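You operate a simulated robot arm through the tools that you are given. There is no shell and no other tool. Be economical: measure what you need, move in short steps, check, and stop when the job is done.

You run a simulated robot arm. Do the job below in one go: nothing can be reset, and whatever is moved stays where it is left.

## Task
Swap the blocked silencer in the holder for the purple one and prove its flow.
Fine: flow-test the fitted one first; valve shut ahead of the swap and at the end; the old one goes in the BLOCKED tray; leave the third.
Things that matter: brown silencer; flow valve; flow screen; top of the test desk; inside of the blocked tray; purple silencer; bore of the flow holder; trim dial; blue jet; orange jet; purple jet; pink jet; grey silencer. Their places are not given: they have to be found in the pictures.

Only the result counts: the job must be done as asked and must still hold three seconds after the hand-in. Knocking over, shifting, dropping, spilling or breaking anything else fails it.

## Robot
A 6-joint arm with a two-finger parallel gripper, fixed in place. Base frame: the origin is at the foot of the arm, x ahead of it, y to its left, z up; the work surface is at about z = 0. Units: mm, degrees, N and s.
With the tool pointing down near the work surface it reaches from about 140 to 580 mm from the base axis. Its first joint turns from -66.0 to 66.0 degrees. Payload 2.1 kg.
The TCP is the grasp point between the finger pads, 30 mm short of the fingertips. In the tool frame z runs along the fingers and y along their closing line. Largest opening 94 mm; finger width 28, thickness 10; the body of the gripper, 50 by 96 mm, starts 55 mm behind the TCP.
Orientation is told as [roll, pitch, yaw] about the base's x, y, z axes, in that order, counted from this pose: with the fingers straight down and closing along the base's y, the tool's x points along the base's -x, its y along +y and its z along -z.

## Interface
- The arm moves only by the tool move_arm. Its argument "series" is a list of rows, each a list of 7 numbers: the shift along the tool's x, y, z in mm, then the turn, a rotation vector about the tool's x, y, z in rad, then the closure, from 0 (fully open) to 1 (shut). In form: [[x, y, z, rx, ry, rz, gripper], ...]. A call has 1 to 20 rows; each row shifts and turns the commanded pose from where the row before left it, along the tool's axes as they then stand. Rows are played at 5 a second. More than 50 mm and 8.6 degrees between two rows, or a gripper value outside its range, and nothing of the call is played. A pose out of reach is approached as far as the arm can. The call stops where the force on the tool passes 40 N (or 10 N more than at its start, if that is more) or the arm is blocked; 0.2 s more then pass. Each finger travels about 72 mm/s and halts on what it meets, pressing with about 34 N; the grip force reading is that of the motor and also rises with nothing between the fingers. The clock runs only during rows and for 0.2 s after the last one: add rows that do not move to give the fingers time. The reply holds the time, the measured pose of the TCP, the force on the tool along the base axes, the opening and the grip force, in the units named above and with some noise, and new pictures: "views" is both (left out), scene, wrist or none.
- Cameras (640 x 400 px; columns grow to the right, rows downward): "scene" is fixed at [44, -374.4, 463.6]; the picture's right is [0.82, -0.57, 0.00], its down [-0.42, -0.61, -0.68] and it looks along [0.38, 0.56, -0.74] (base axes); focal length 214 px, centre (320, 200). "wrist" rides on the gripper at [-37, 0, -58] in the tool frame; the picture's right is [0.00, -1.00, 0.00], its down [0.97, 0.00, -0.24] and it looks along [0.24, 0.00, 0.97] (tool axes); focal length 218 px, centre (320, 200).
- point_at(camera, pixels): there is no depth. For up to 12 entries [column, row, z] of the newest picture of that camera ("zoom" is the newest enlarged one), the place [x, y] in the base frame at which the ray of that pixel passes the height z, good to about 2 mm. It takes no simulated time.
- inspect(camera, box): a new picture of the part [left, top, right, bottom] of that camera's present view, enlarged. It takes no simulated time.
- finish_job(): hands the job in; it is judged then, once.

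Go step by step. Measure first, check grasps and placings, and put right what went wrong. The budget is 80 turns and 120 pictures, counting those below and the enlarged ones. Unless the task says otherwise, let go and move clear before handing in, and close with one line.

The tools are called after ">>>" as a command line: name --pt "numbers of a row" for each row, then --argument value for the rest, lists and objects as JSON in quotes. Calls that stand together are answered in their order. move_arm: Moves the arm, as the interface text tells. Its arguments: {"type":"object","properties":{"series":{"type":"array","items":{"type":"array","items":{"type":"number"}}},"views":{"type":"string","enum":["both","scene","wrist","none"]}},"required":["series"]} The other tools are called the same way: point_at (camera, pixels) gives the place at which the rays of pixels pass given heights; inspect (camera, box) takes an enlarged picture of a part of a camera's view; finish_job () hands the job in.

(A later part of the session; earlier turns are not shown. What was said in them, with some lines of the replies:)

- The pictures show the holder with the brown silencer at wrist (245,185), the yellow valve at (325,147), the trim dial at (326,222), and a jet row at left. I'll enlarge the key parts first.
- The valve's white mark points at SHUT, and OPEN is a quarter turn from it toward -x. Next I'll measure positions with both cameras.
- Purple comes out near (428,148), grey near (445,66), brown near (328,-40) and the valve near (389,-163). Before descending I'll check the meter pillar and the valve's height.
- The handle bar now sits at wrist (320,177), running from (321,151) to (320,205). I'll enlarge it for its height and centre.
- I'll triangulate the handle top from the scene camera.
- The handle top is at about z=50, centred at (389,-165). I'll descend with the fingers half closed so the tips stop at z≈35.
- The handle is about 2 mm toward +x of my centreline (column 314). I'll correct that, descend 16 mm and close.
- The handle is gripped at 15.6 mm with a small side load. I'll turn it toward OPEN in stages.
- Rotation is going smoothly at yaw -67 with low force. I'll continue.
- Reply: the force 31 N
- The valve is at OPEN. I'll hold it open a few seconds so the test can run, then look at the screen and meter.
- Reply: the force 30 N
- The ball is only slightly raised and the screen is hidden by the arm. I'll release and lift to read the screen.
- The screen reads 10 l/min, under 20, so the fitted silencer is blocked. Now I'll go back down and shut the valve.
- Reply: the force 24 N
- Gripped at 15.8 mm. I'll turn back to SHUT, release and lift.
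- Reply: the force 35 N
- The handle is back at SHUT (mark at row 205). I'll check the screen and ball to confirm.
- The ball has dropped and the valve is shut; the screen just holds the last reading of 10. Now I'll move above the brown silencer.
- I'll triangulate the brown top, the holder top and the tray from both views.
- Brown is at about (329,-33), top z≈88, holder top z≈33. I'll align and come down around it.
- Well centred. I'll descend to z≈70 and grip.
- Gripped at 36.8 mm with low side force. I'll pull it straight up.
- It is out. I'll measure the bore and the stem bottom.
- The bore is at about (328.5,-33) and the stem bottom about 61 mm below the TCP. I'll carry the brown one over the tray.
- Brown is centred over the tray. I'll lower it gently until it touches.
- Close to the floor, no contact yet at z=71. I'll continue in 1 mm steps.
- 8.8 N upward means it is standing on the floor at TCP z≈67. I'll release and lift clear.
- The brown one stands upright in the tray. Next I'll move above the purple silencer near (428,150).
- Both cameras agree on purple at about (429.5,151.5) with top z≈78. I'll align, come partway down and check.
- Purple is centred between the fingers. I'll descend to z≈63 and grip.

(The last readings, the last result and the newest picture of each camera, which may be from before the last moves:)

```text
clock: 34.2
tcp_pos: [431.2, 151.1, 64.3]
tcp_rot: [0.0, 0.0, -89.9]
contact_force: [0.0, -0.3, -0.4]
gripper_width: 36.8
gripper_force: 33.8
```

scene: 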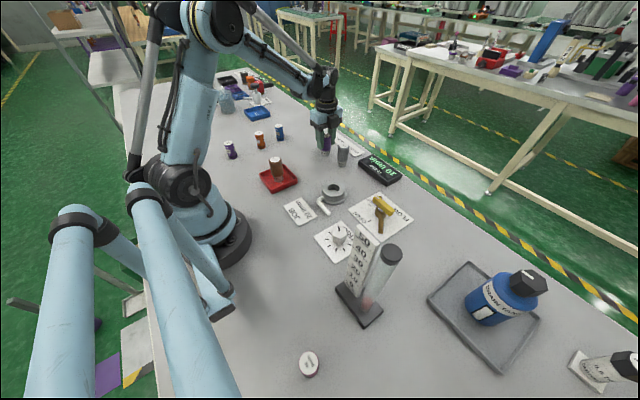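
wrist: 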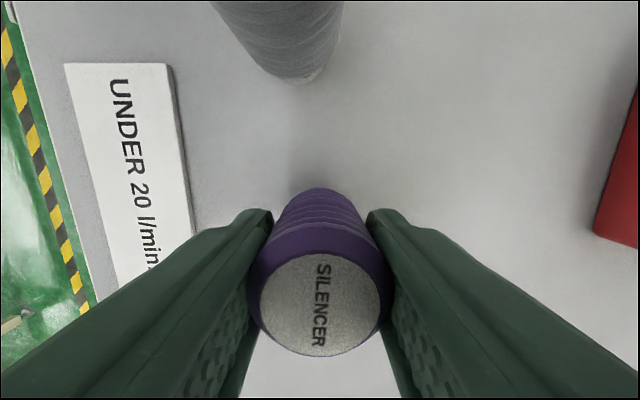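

Gripped at 36.8 mm. The cap sits at row 304 against 321 for the brown one, so purple is about 4 mm off along tool x and the seating target is TCP ≈(329,-29.5). I'll lift and carry it to the holder.

>>> move_arm --pt "0 0 -20 0 0 0 0.9" --pt "0 0 -45 0 0 0 0.9" --pt "0 0 -45 0 0 0 0.9" --pt "-40 -22 0 0 0 0 0.9" --pt "-40 -22 0 0 0 0 0.9" --pt "-40 -22 0 0 0 0 0.9" --pt "-40 -22 0 0 0 0 0.9" --pt "-20.5 -14 0 0 0 0 0.9" --pt "0 0 0 0 0 0 0.9" --pt "0 0 0 0 0 0 0.9"

>>> inspect --camera "scene" --box '[290, 130, 370, 220]'

>>> inspect --camera "wrist" --box '[260, 120, 380, 220]'

```text
clock: 36.4
tcp_pos: [328.4, -30.2, 174.7]
tcp_rot: [0.1, 0.0, -90.0]
contact_force: [-0.7, -1.6, -0.7]
gripper_width: 36.6
gripper_force: 33.9
```

scene: 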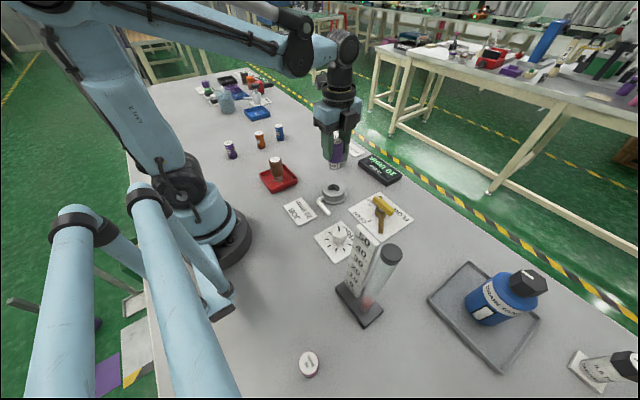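
wrist: 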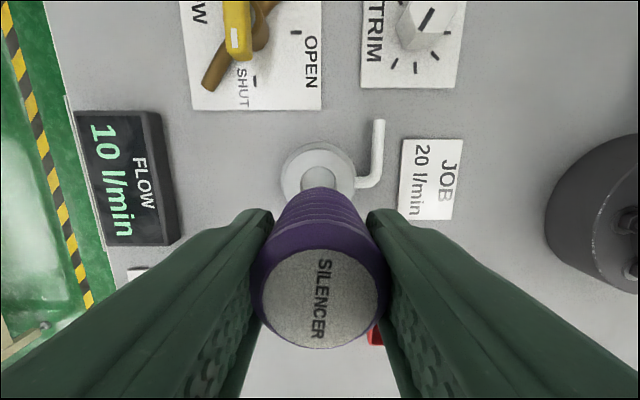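

```text
4.44 times, centred on (330, 175) of scene
```

zoom: 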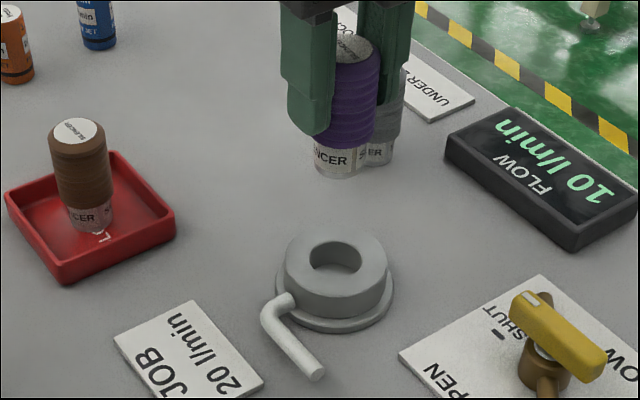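

```text
4.00 times, centred on (320, 170) of wrist
```

zoom: 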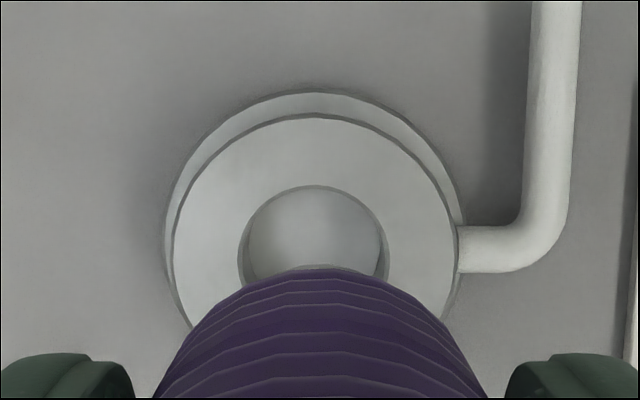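

Purple is nearly in line; the bore is at wrist column ~318, so about 1 mm in tool y. I'll correct that and lower to just above the bore.

>>> move_arm --pt "0 0.9 30 0 0 0 0.9" --pt "0 0 34 0 0 0 0.9" --pt "0 0 0 0 0 0 0.9" --pt "0 0 0 0 0 0 0.9"

>>> inspect --camera "scene" --box '[300, 150, 364, 210]'

>>> inspect --camera "wrist" --box '[260, 120, 380, 220]'

```text
clock: 37.4
tcp_pos: [329.1, -29.3, 109.0]
tcp_rot: [0.0, 0.0, -89.9]
contact_force: [0.1, -0.6, -1.5]
gripper_width: 36.4
gripper_force: 34.3
```

scene: 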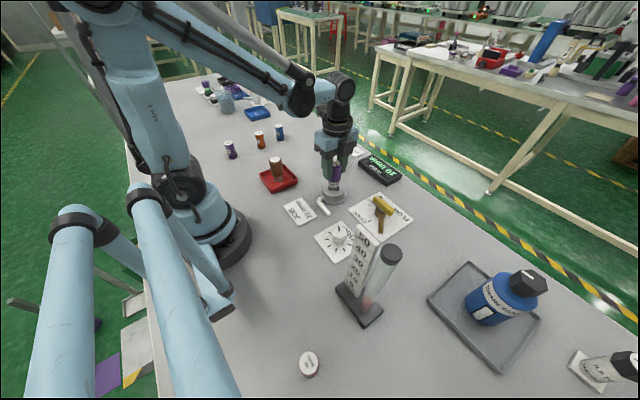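
wrist: 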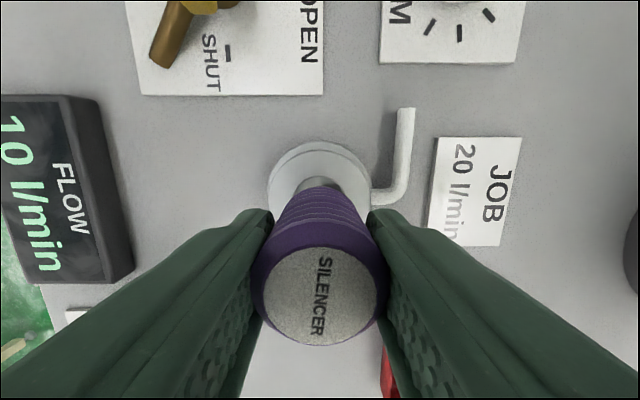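

```text
6.67 times, centred on (332, 180) of scene
```

zoom: 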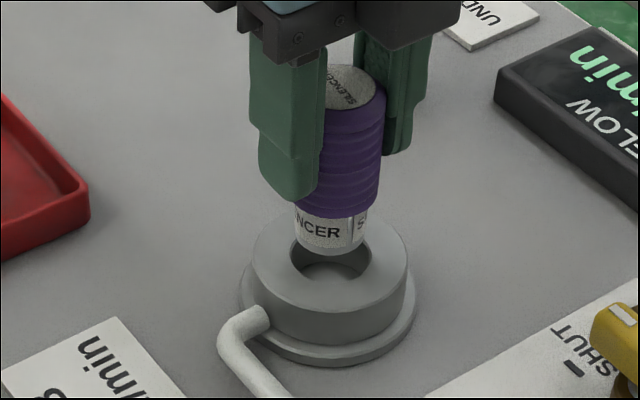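

```text
4.00 times, centred on (320, 170) of wrist
```

zoom: 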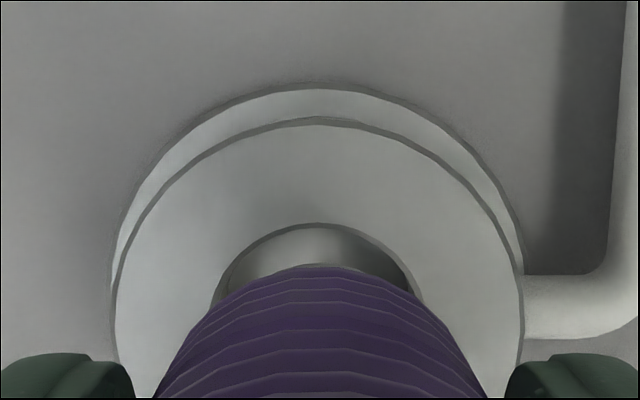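

The scene zoom shows purple leaning about 9° (cap row drifting 304→299→296) because I gripped it off-centre and it swings on the pads. I'll set it down on free desk at (329,60), let it stand upright and regrasp it on centre.

>>> move_arm --pt "0 0 -30 0 0 0 0.9" --pt "30 0 0 0 0 0 0.9" --pt "30 0 0 0 0 0 0.9" --pt "30 0 0 0 0 0 0.9" --pt "0 0 30 0 0 0 0.9" --pt "0 0 25 0 0 0 0.9" --pt "0 0 8 0 0 0 0.9" --pt "0 0 3 0 0 0 0.9" --pt "0 0 0 0 0 0 0.9"

>>> inspect --camera "scene" --box '[280, 130, 350, 200]'

```text
clock: 39.4
tcp_pos: [329.1, 60.6, 73.9]
tcp_rot: [0.1, 0.0, -90.0]
contact_force: [0.5, -1.3, -0.3]
gripper_width: 36.4
gripper_force: 34.2
```

scene: 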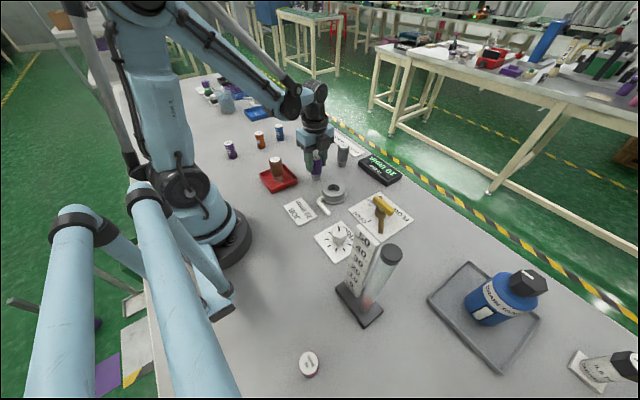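
wrist: 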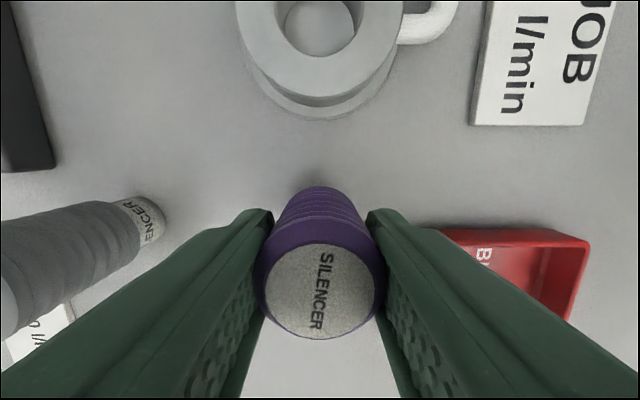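

```text
5.71 times, centred on (315, 165) of scene
```

zoom: 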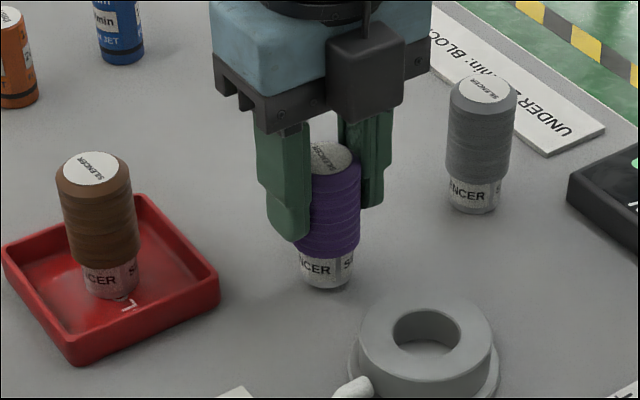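

The tilt is now about 11° (cap row 291). I'll tilt the tool about its y axis to stand the part upright and then touch down.

>>> move_arm --pt "0 0 0 0 -0.09 0 0.9" --pt "0 0 0 0 -0.09 0 0.9" --pt "0 0 0 0 0 0 0.9"

>>> inspect --camera "scene" --box '[280, 130, 350, 200]'

```text
clock: 40.2
tcp_pos: [329.0, 61.0, 74.9]
tcp_rot: [0.1, -10.5, -90.1]
contact_force: [-0.3, -0.4, -1.0]
gripper_width: 36.2
gripper_force: 34.1
```

scene: 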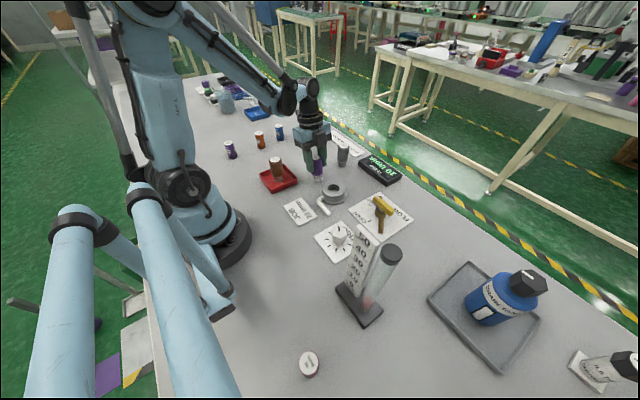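
wrist: 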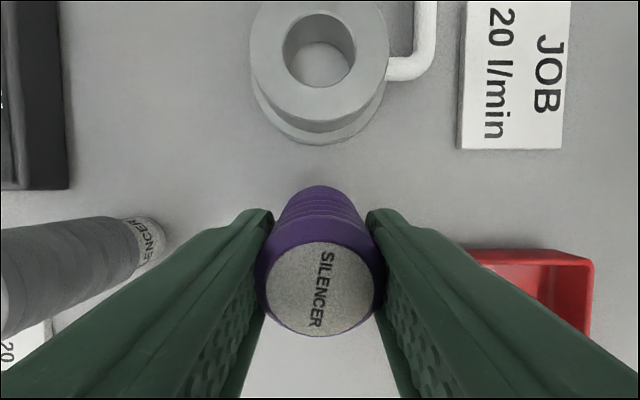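

```text
5.71 times, centred on (315, 165) of scene
```

zoom: 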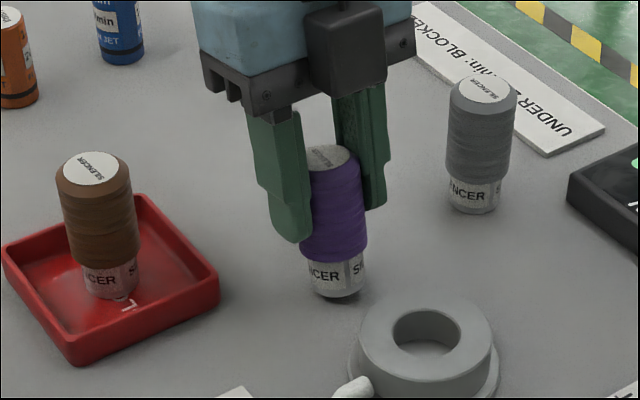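

It over-corrected by roughly 4°. I'll go back 0.07 rad and touch down gently.

>>> move_arm --pt "0 0 0 0 0.07 0 0.9" --pt "0 0 3 0 0 0 0.9" --pt "0 0 2 0 0 0 0.9" --pt "0 0 1 0 0 0 0.9" --pt "0 0 1 0 0 0 0.9" --pt "0 0 0 0 0 0 0.9" --views "none"

>>> inspect --camera "scene" --box '[280, 130, 350, 200]'

```text
clock: 41.6
tcp_pos: [329.8, 59.9, 67.6]
tcp_rot: [-0.1, -6.3, -89.8]
contact_force: [-3.3, -1.3, 17.3]
gripper_width: 35.9
gripper_force: 34.1
```

```text
5.71 times, centred on (315, 165) of scene
```

zoom: 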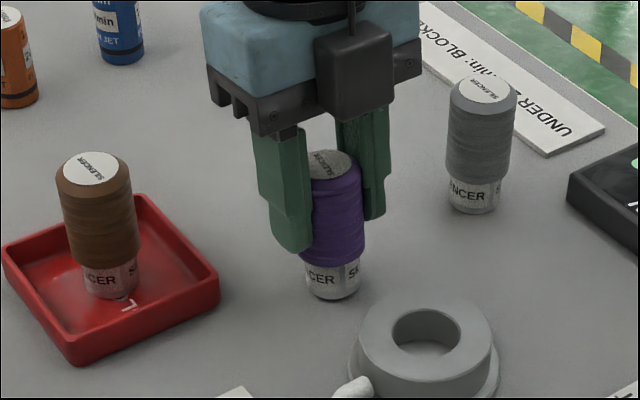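

It is standing on the desk (17 N). I'll release, rise and level the tool.

>>> move_arm --pt "0 0 -1 0 0 0 0.6" --pt "0 0 0 0 0 0 0.4" --pt "0 0 0 0 0 0 0.3" --pt "0 0 -30 0 0 0 0.3" --pt "0 0 -30 0 0.11 0 0.3" --pt "0 0 0 0 0 0 0.3"

>>> inspect --camera "scene" --box '[280, 130, 350, 200]'

```text
clock: 43.0
tcp_pos: [328.7, 67.7, 127.8]
tcp_rot: [0.1, 0.1, -90.0]
contact_force: [-0.9, 0.3, 0.1]
gripper_width: 65.7
gripper_force: 0.0
```

scene: 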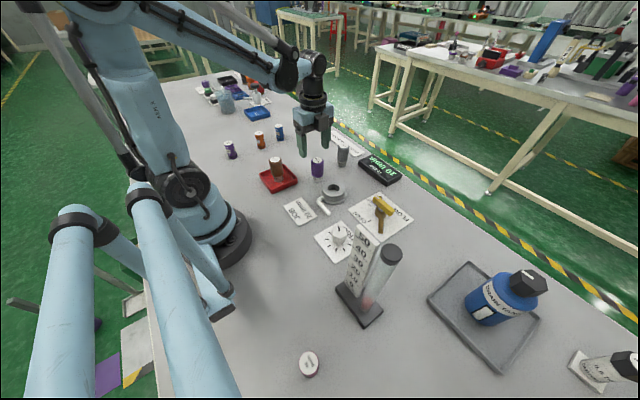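
wrist: 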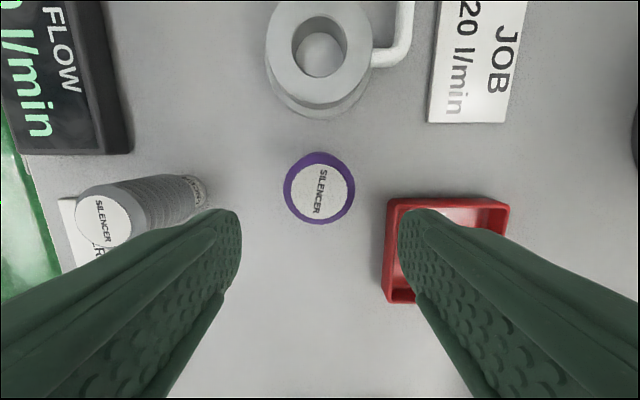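

```text
5.71 times, centred on (315, 165) of scene
```

zoom: 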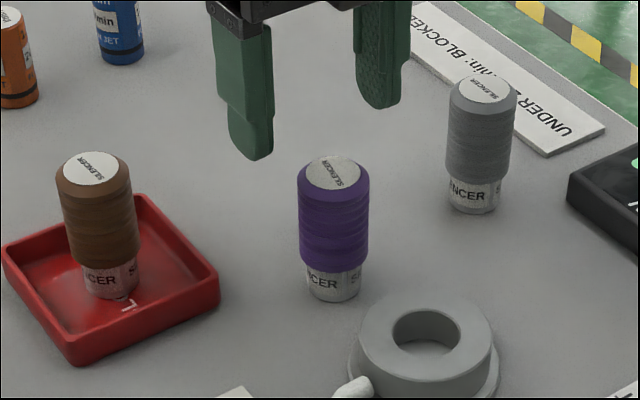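

Purple stands upright with its cap at wrist (319,191). Matching the brown grip, which held steady, the TCP should go about 17.5 mm toward -y. I'll move, check and then grip.

>>> move_arm --pt "-17.5 0.5 10 0 0 0 0.3" --pt "0 0 0 0 0 0 0.3" --pt "0 0 0 0 0 0 0.3" --views "wrist"

```text
clock: 43.8
tcp_pos: [328.9, 49.3, 117.8]
tcp_rot: [0.1, 0.0, -89.9]
contact_force: [0.2, -0.1, 0.3]
gripper_width: 65.8
gripper_force: 0.1
```

wrist: 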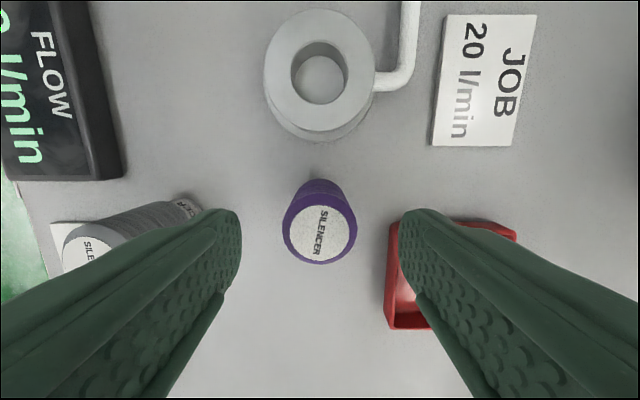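

The cap is at row 232 with an offset of about 40 mm, like brown. I'll descend and grip.

>>> point_at --camera "wrist" --pixels '[[320, 71, 37], [320, 72, 37], [319, 232, 78]]'

>>> move_arm --pt "0 0 30 0 0 0 0.3" --pt "0 0 24.5 0 0 0 0.3" --pt "0 0 0 0 0 0 0.3" --pt "0 0 0 0 0 0 0.6" --pt "0 0 0 0 0 0 0.9" --pt "0 0 0 0 0 0 0.9" --pt "0 0 0 0 0 0 0.9" --views "wrist"

```text
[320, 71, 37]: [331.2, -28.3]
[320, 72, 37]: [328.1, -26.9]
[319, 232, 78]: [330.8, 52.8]
```

```text
clock: 45.4
tcp_pos: [328.4, 49.7, 61.6]
tcp_rot: [0.0, 0.1, -90.0]
contact_force: [1.1, -0.1, -0.1]
gripper_width: 36.8
gripper_force: 33.9
```

wrist: 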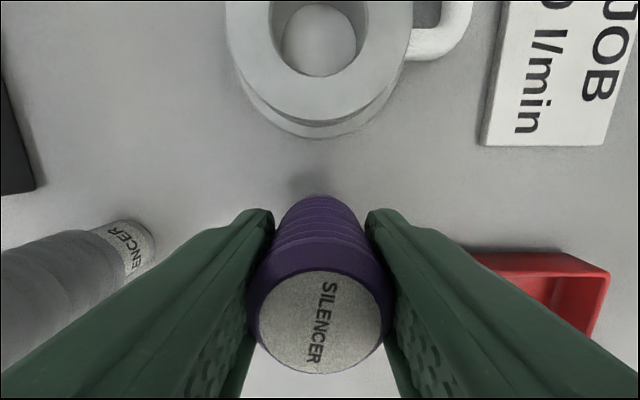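

The cap is at row 323, matching brown's grip. I'll lift and move over the bore (TCP y≈-34).

>>> move_arm --pt "0 0 -25 0 0 0 0.9" --pt "0 0 -30 0 0 0 0.9" --pt "-25 0 0 0 0 0 0.9" --pt "-25 0 0 0 0 0 0.9" --pt "-25 0 0 0 0 0 0.9" --pt "-8.3 0.5 0 0 0 0 0.9" --pt "0 0 0 0 0 0 0.9" --pt "0 0 0 0 0 0 0.9" --views "wrist"

>>> inspect --camera "scene" --box '[300, 150, 364, 210]'

```text
clock: 47.2
tcp_pos: [329.6, -34.1, 119.2]
tcp_rot: [0.1, 0.0, -90.1]
contact_force: [0.2, -0.1, 0.1]
gripper_width: 36.5
gripper_force: 34.4
```

wrist: 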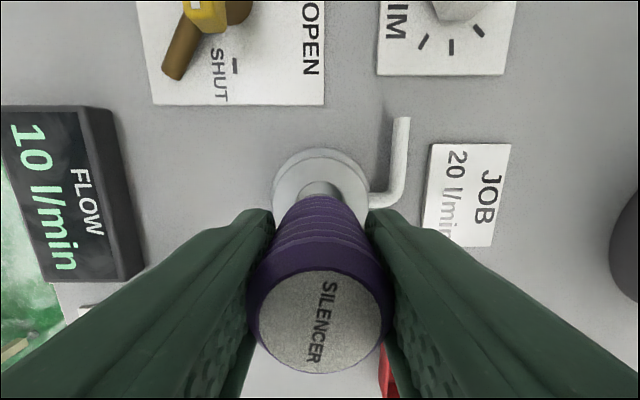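

```text
6.67 times, centred on (332, 180) of scene
```

zoom: 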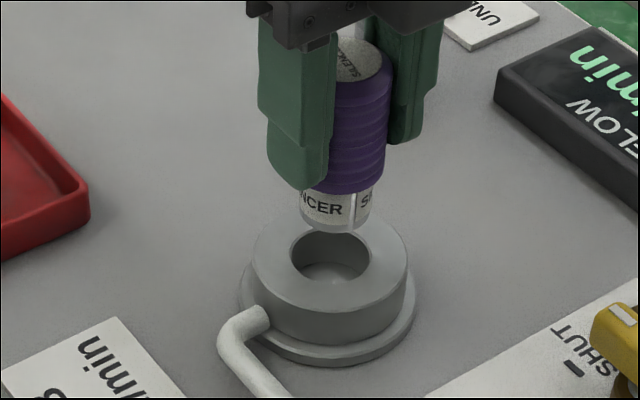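

The cap is steady at row 322 and the stem lines up with the bore in the scene zoom (stem column 336 against an expected 335). I'll insert slowly.

>>> move_arm --pt "0 0 10 0 0 0 0.9" --pt "0 0 5 0 0 0 0.9" --pt "0 0 5 0 0 0 0.9" --pt "0 0 4 0 0 0 0.9" --pt "0 0 4 0 0 0 0.9" --pt "0 0 0 0 0 0 0.9" --views "wrist"

>>> inspect --camera "scene" --box '[300, 150, 364, 210]'

```text
clock: 48.6
tcp_pos: [330.6, -33.4, 91.0]
tcp_rot: [0.1, 0.0, -90.0]
contact_force: [0.0, -0.5, -0.6]
gripper_width: 36.3
gripper_force: 34.0
```

wrist: 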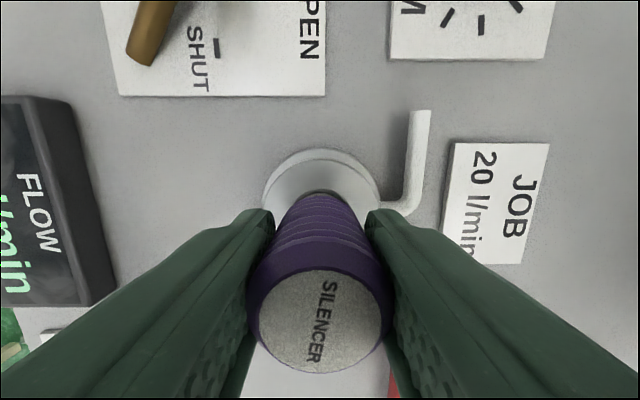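

```text
6.67 times, centred on (332, 180) of scene
```

zoom: 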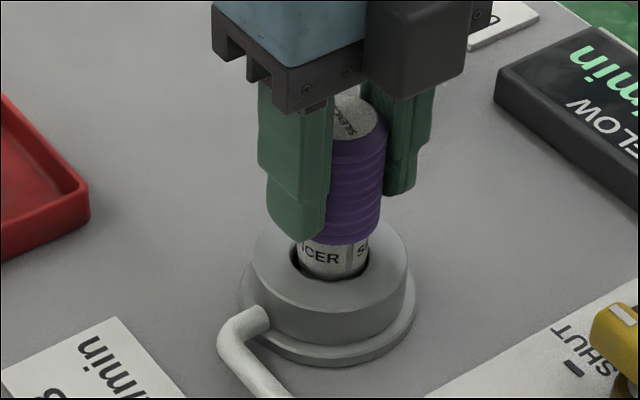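

The stem is entering the bore with no contact force. I'll continue down to seat it.

>>> move_arm --pt "0 -0.6 4 0 0 0 0.9" --pt "0 0 4 0 0 0 0.9" --pt "0 0 4 0 0 0 0.9" --pt "0 0 3 0 0 0 0.9" --pt "0 0 0 0 0 0 0.9" --views "none"

```text
clock: 49.8
tcp_pos: [329.7, -32.8, 75.9]
tcp_rot: [0.0, 0.0, -90.0]
contact_force: [1.0, 0.2, -0.8]
gripper_width: 36.3
gripper_force: 34.3
```

>>> move_arm --pt "0 0 2 0 0 0 0.9" --pt "0 0 1 0 0 0 0.9" --pt "0 0 1 0 0 0 0.9" --pt "0 0 1 0 0 0 0.9" --pt "0 0 0 0 0 0 0.9" --views "none"

>>> inspect --camera "scene" --box '[300, 150, 364, 210]'

```text
clock: 51.0
tcp_pos: [328.4, -34.2, 70.5]
tcp_rot: [0.1, 0.0, -90.0]
contact_force: [-0.7, 1.4, 5.9]
gripper_width: 36.4
gripper_force: 34.0
```

```text
6.67 times, centred on (332, 180) of scene
```

zoom: 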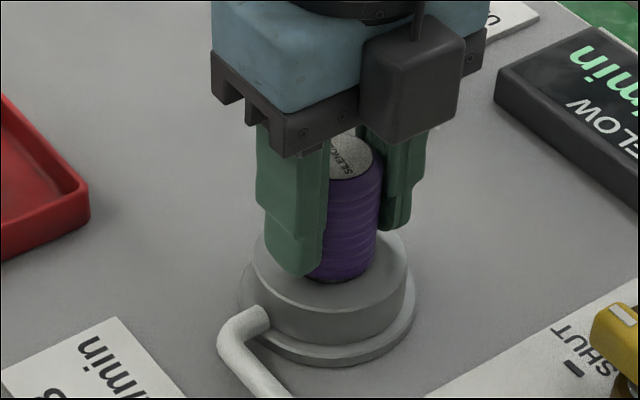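

Contact at z=70.5, the same height as brown was seated, with the collar on the holder. I'll press slightly, release and rise.

>>> move_arm --pt "0 0 1 0 0 0 0.9" --pt "0 0 0 0 0 0 0.9" --pt "0 0 -0.5 0 0 0 0.6" --pt "0 0 0 0 0 0 0.3" --pt "0 0 0 0 0 0 0.3" --pt "0 0 -30 0 0 0 0.3" --pt "0 0 -45 0 0 0 0.3" --pt "0 0 -45 0 0 0 0.3" --pt "0 0 -45 0 0 0 0.3" --pt "0 0 0 0 0 0 0.3"

>>> inspect --camera "scene" --box '[300, 150, 364, 210]'

```text
clock: 53.2
tcp_pos: [329.4, -34.0, 234.6]
tcp_rot: [0.0, 0.0, -90.1]
contact_force: [-0.7, 0.7, 1.3]
gripper_width: 65.7
gripper_force: 0.1
```

scene: 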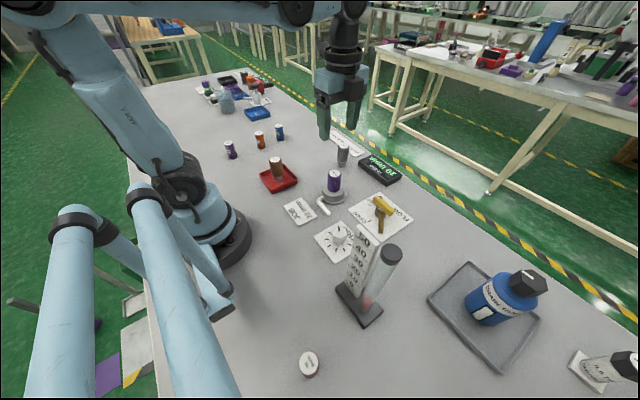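
wrist: 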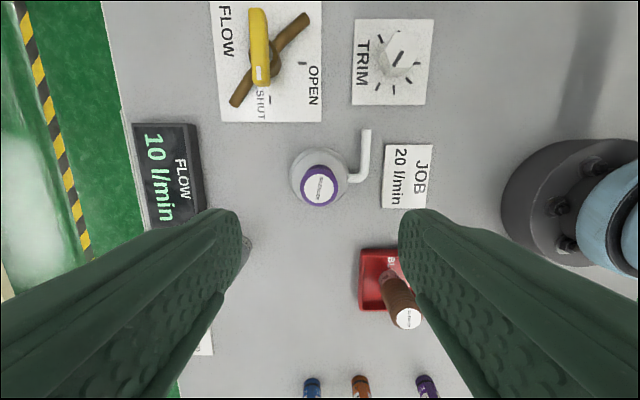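

```text
6.67 times, centred on (332, 180) of scene
```

zoom: 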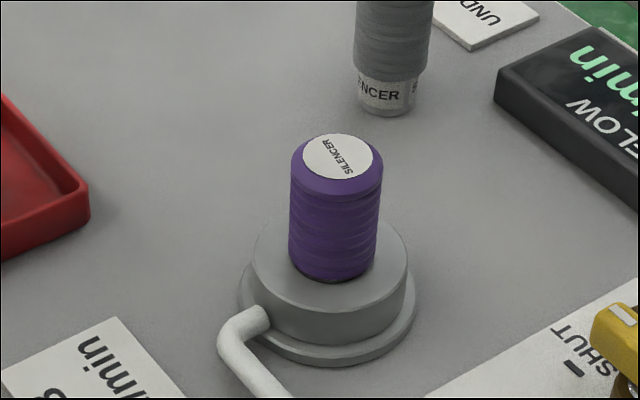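

Purple is fully seated and upright. Back to the valve to open it again.

>>> move_arm --pt "-44 20 0 0 0 0 0.4" --pt "-44 20 0 0 0 0 0.55" --pt "-42.5 20.8 0 0 0 0 0.55" --pt "0 0 45 0 0 0 0.55" --pt "0 0 45 0 0 0 0.55" --pt "0 0 45 0 0 0 0.55" --pt "0 0 15 0 0 0 0.55" --pt "0 0 0 0 0 0 0.55" --views "wrist"

```text
clock: 55.0
tcp_pos: [389.8, -163.5, 84.6]
tcp_rot: [-0.1, 0.0, -90.0]
contact_force: [-0.6, 0.3, -0.3]
gripper_width: 42.3
gripper_force: 0.0
```

wrist: 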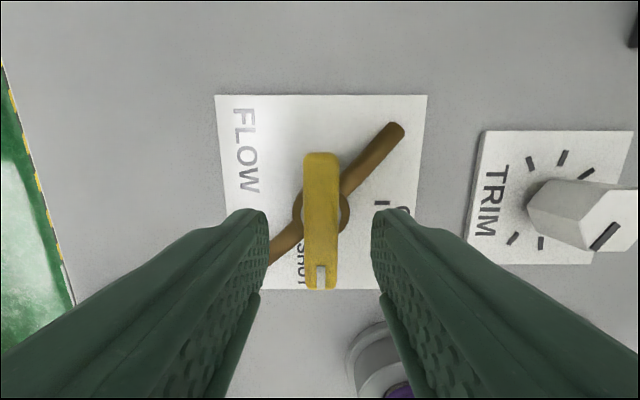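

The handle is centred at column 320. I'll descend, grip and turn to OPEN.

>>> move_arm --pt "-0.5 0 10 0 0 0 0.55" --pt "0 0 10 0 0 0 0.55" --pt "0 0 0 0 0 0 0.8" --pt "0 0 0 0 0 0 1" --pt "0 0 0 0 0 0 1" --pt "0 0 0 0 0 0 1" --views "none"

>>> move_arm --pt "0 0 0 0 0 -0.1428 1" --pt "0 0 0 0 0 -0.1428 1" --pt "0 0 0 0 0 -0.1428 1" --pt "0 0 0 0 0 -0.1428 1" --pt "0 0 0 0 0 -0.1428 1" --pt "0 0 0 0 0 -0.1428 1" --pt "0 0 0 0 0 -0.1428 1" --pt "0 0 0 0 0 -0.1428 1" --pt "0 0 0 0 0 -0.1428 1" --pt "0 0 0 0 0 -0.1428 1" --pt "0 0 0 0 0 -0.1428 1" --pt "0 0 0 0 0 0 1" --pt "0 0 0 0 0 0 1" --pt "0 0 0 0 0 0 1" --pt "0 0 0 0 0 0 1" --pt "0 0 0 0 0 0 1" --pt "0 0 0 0 0 0 1" --pt "0 0 0 0 0 0 1" --views "none"

```text
clock: 56.4
tcp_pos: [390.2, -164.5, 65.3]
tcp_rot: [0.0, 0.1, -90.0]
contact_force: [-5.7, -1.1, -4.7]
gripper_width: 15.9
gripper_force: 44.8
```

```text
clock: 60.2
tcp_pos: [389.4, -164.6, 64.4]
tcp_rot: [0.0, 0.2, -0.1]
contact_force: [-20.1, -5.1, 31.5]
gripper_width: 15.8
gripper_force: 45.3
```

The valve is at OPEN again. I'll release and lift to read the screen.

>>> move_arm --pt "0 0 0 0 0 0 0.55" --pt "0 0 0 0 0 0 0.55" --pt "0 0 -40 0 0 0 0.55" --pt "0 0 -45 0 0 0 0.4" --pt "0 0 -45 0 0 0 0.4" --pt "0 0 -45 0 0 0 0.4" --pt "0 0 0 0 0 0 0.4"

>>> inspect --camera "scene" --box '[300, 140, 420, 330]'

```text
clock: 61.8
tcp_pos: [390.8, -164.6, 240.8]
tcp_rot: [0.0, 0.1, 0.0]
contact_force: [-0.5, 0.2, 0.1]
gripper_width: 56.7
gripper_force: 0.1
```

scene: 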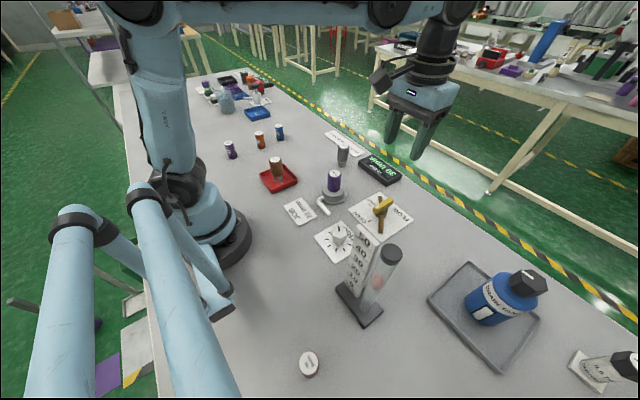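
wrist: 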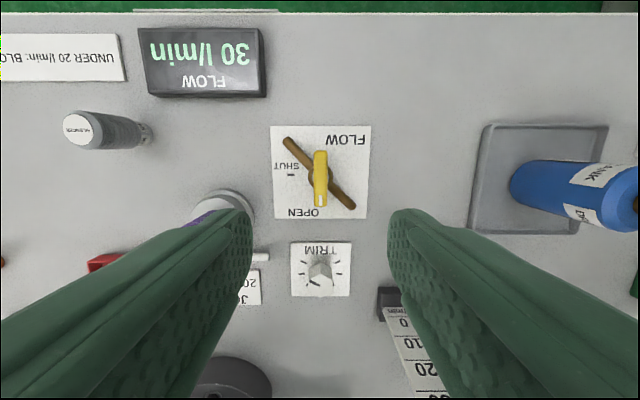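

```text
2.11 times, centred on (360, 235) of scene
```

zoom: 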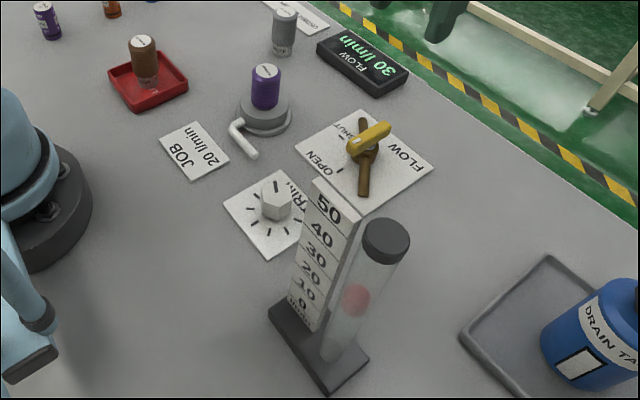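

The screen reads 30 l/min with the ball raised, so the flow is proved (threshold 20). Now I'll shut the valve.

>>> move_arm --pt "0 0 45 0 0 0 0.55" --pt "0 0 45 0 0 0 0.55" --pt "0 0 45 0 0 0 0.55" --pt "0 0 41 0 0 0 0.55" --pt "0 0 0 0 0 0 0.55" --pt "0 0 0 0 0 0 1" --pt "0 0 0 0 0 0 1" --pt "0 0 0 0 0 0 1" --views "none"

>>> move_arm --pt "0 0 0 0 0 0.1428 1" --pt "0 0 0 0 0 0.1428 1" --pt "0 0 0 0 0 0.1428 1" --pt "0 0 0 0 0 0.1428 1" --pt "0 0 0 0 0 0.1428 1" --pt "0 0 0 0 0 0.1428 1" --pt "0 0 0 0 0 0.1428 1" --pt "0 0 0 0 0 0.1428 1" --pt "0 0 0 0 0 0.1428 1" --pt "0 0 0 0 0 0.1428 1" --pt "0 0 0 0 0 0.1428 1" --pt "0 0 0 0 0 0.01 1" --pt "0 0 0 0 0 0 1" --views "none"

```text
clock: 63.6
tcp_pos: [390.6, -165.4, 62.8]
tcp_rot: [0.0, 0.0, 0.0]
contact_force: [2.3, -6.5, -21.6]
gripper_width: 15.9
gripper_force: 44.8
```

```text
clock: 66.4
tcp_pos: [390.1, -165.3, 63.3]
tcp_rot: [-0.1, -0.1, -90.6]
contact_force: [-12.9, -17.4, 0.5]
gripper_width: 15.7
gripper_force: 45.3
```

The handle has been turned to yaw -90.6, which is SHUT. I'll release, lift clear and check.

>>> move_arm --pt "0 0 0 0 0 -0.01 0.55" --pt "0 0 0 0 0 0 0.55" --pt "0 0 -40 0 0 0 0.55" --pt "0 0 -45 0 0 0 0.4" --pt "0 0 -45 0 0 0 0.4" --pt "0 0 -45 0 0 0 0.4" --pt "0 0 0 0 0 0 0.4" --pt "0 0 0 0 0 0 0.4" --pt "0 0 0 0 0 0 0.4" --pt "0 0 0 0 0 0 0.4"

>>> inspect --camera "scene" --box '[240, 130, 420, 330]'

>>> inspect --camera "wrist" --box '[250, 110, 390, 230]'

```text
clock: 68.6
tcp_pos: [391.1, -164.9, 237.5]
tcp_rot: [0.0, 0.0, -90.0]
contact_force: [0.3, 0.3, -0.2]
gripper_width: 56.3
gripper_force: 0.1
```

scene: 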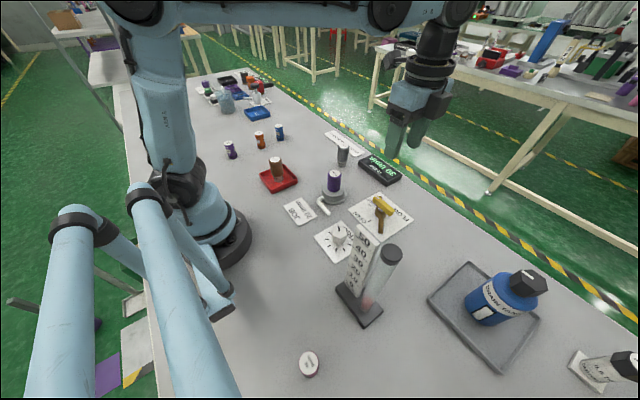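
wrist: 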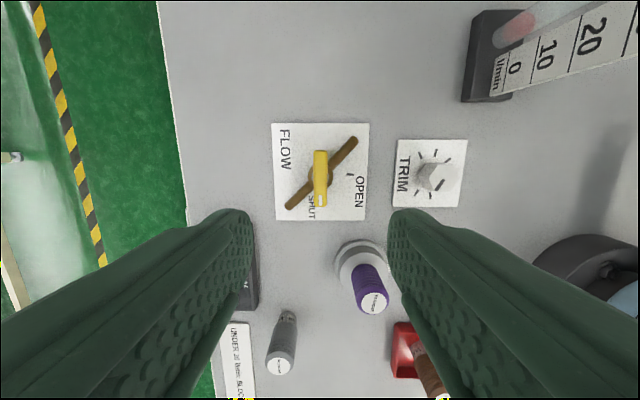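

```text
2.00 times, centred on (330, 230) of scene
```

zoom: 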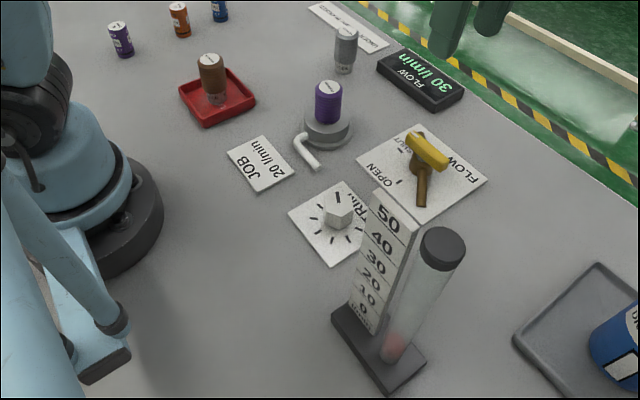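

```text
3.33 times, centred on (320, 170) of wrist
```

zoom: 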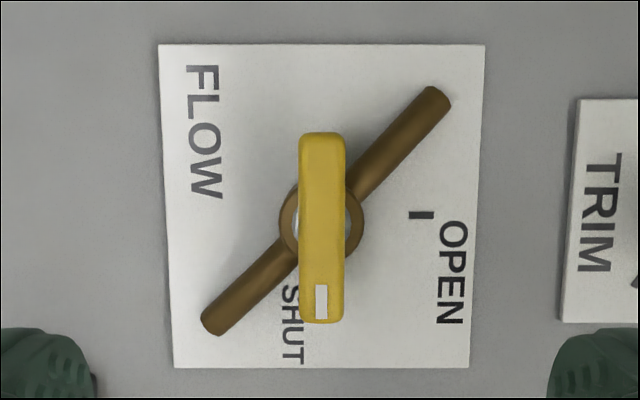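

The valve is at SHUT, the ball is at 0 and the screen holds 30 l/min. Purple is seated, brown stands in the BLOCKED tray, grey is untouched and the gripper is clear, so I'm handing in.

>>> finish_job

```text
The job is handed in.
```

I swapped the blocked brown silencer (tested at 10 l/min) for the purple one, which tested at 30 l/min. The brown one is in the BLOCKED tray, the valve is shut, and the grey one is untouched.
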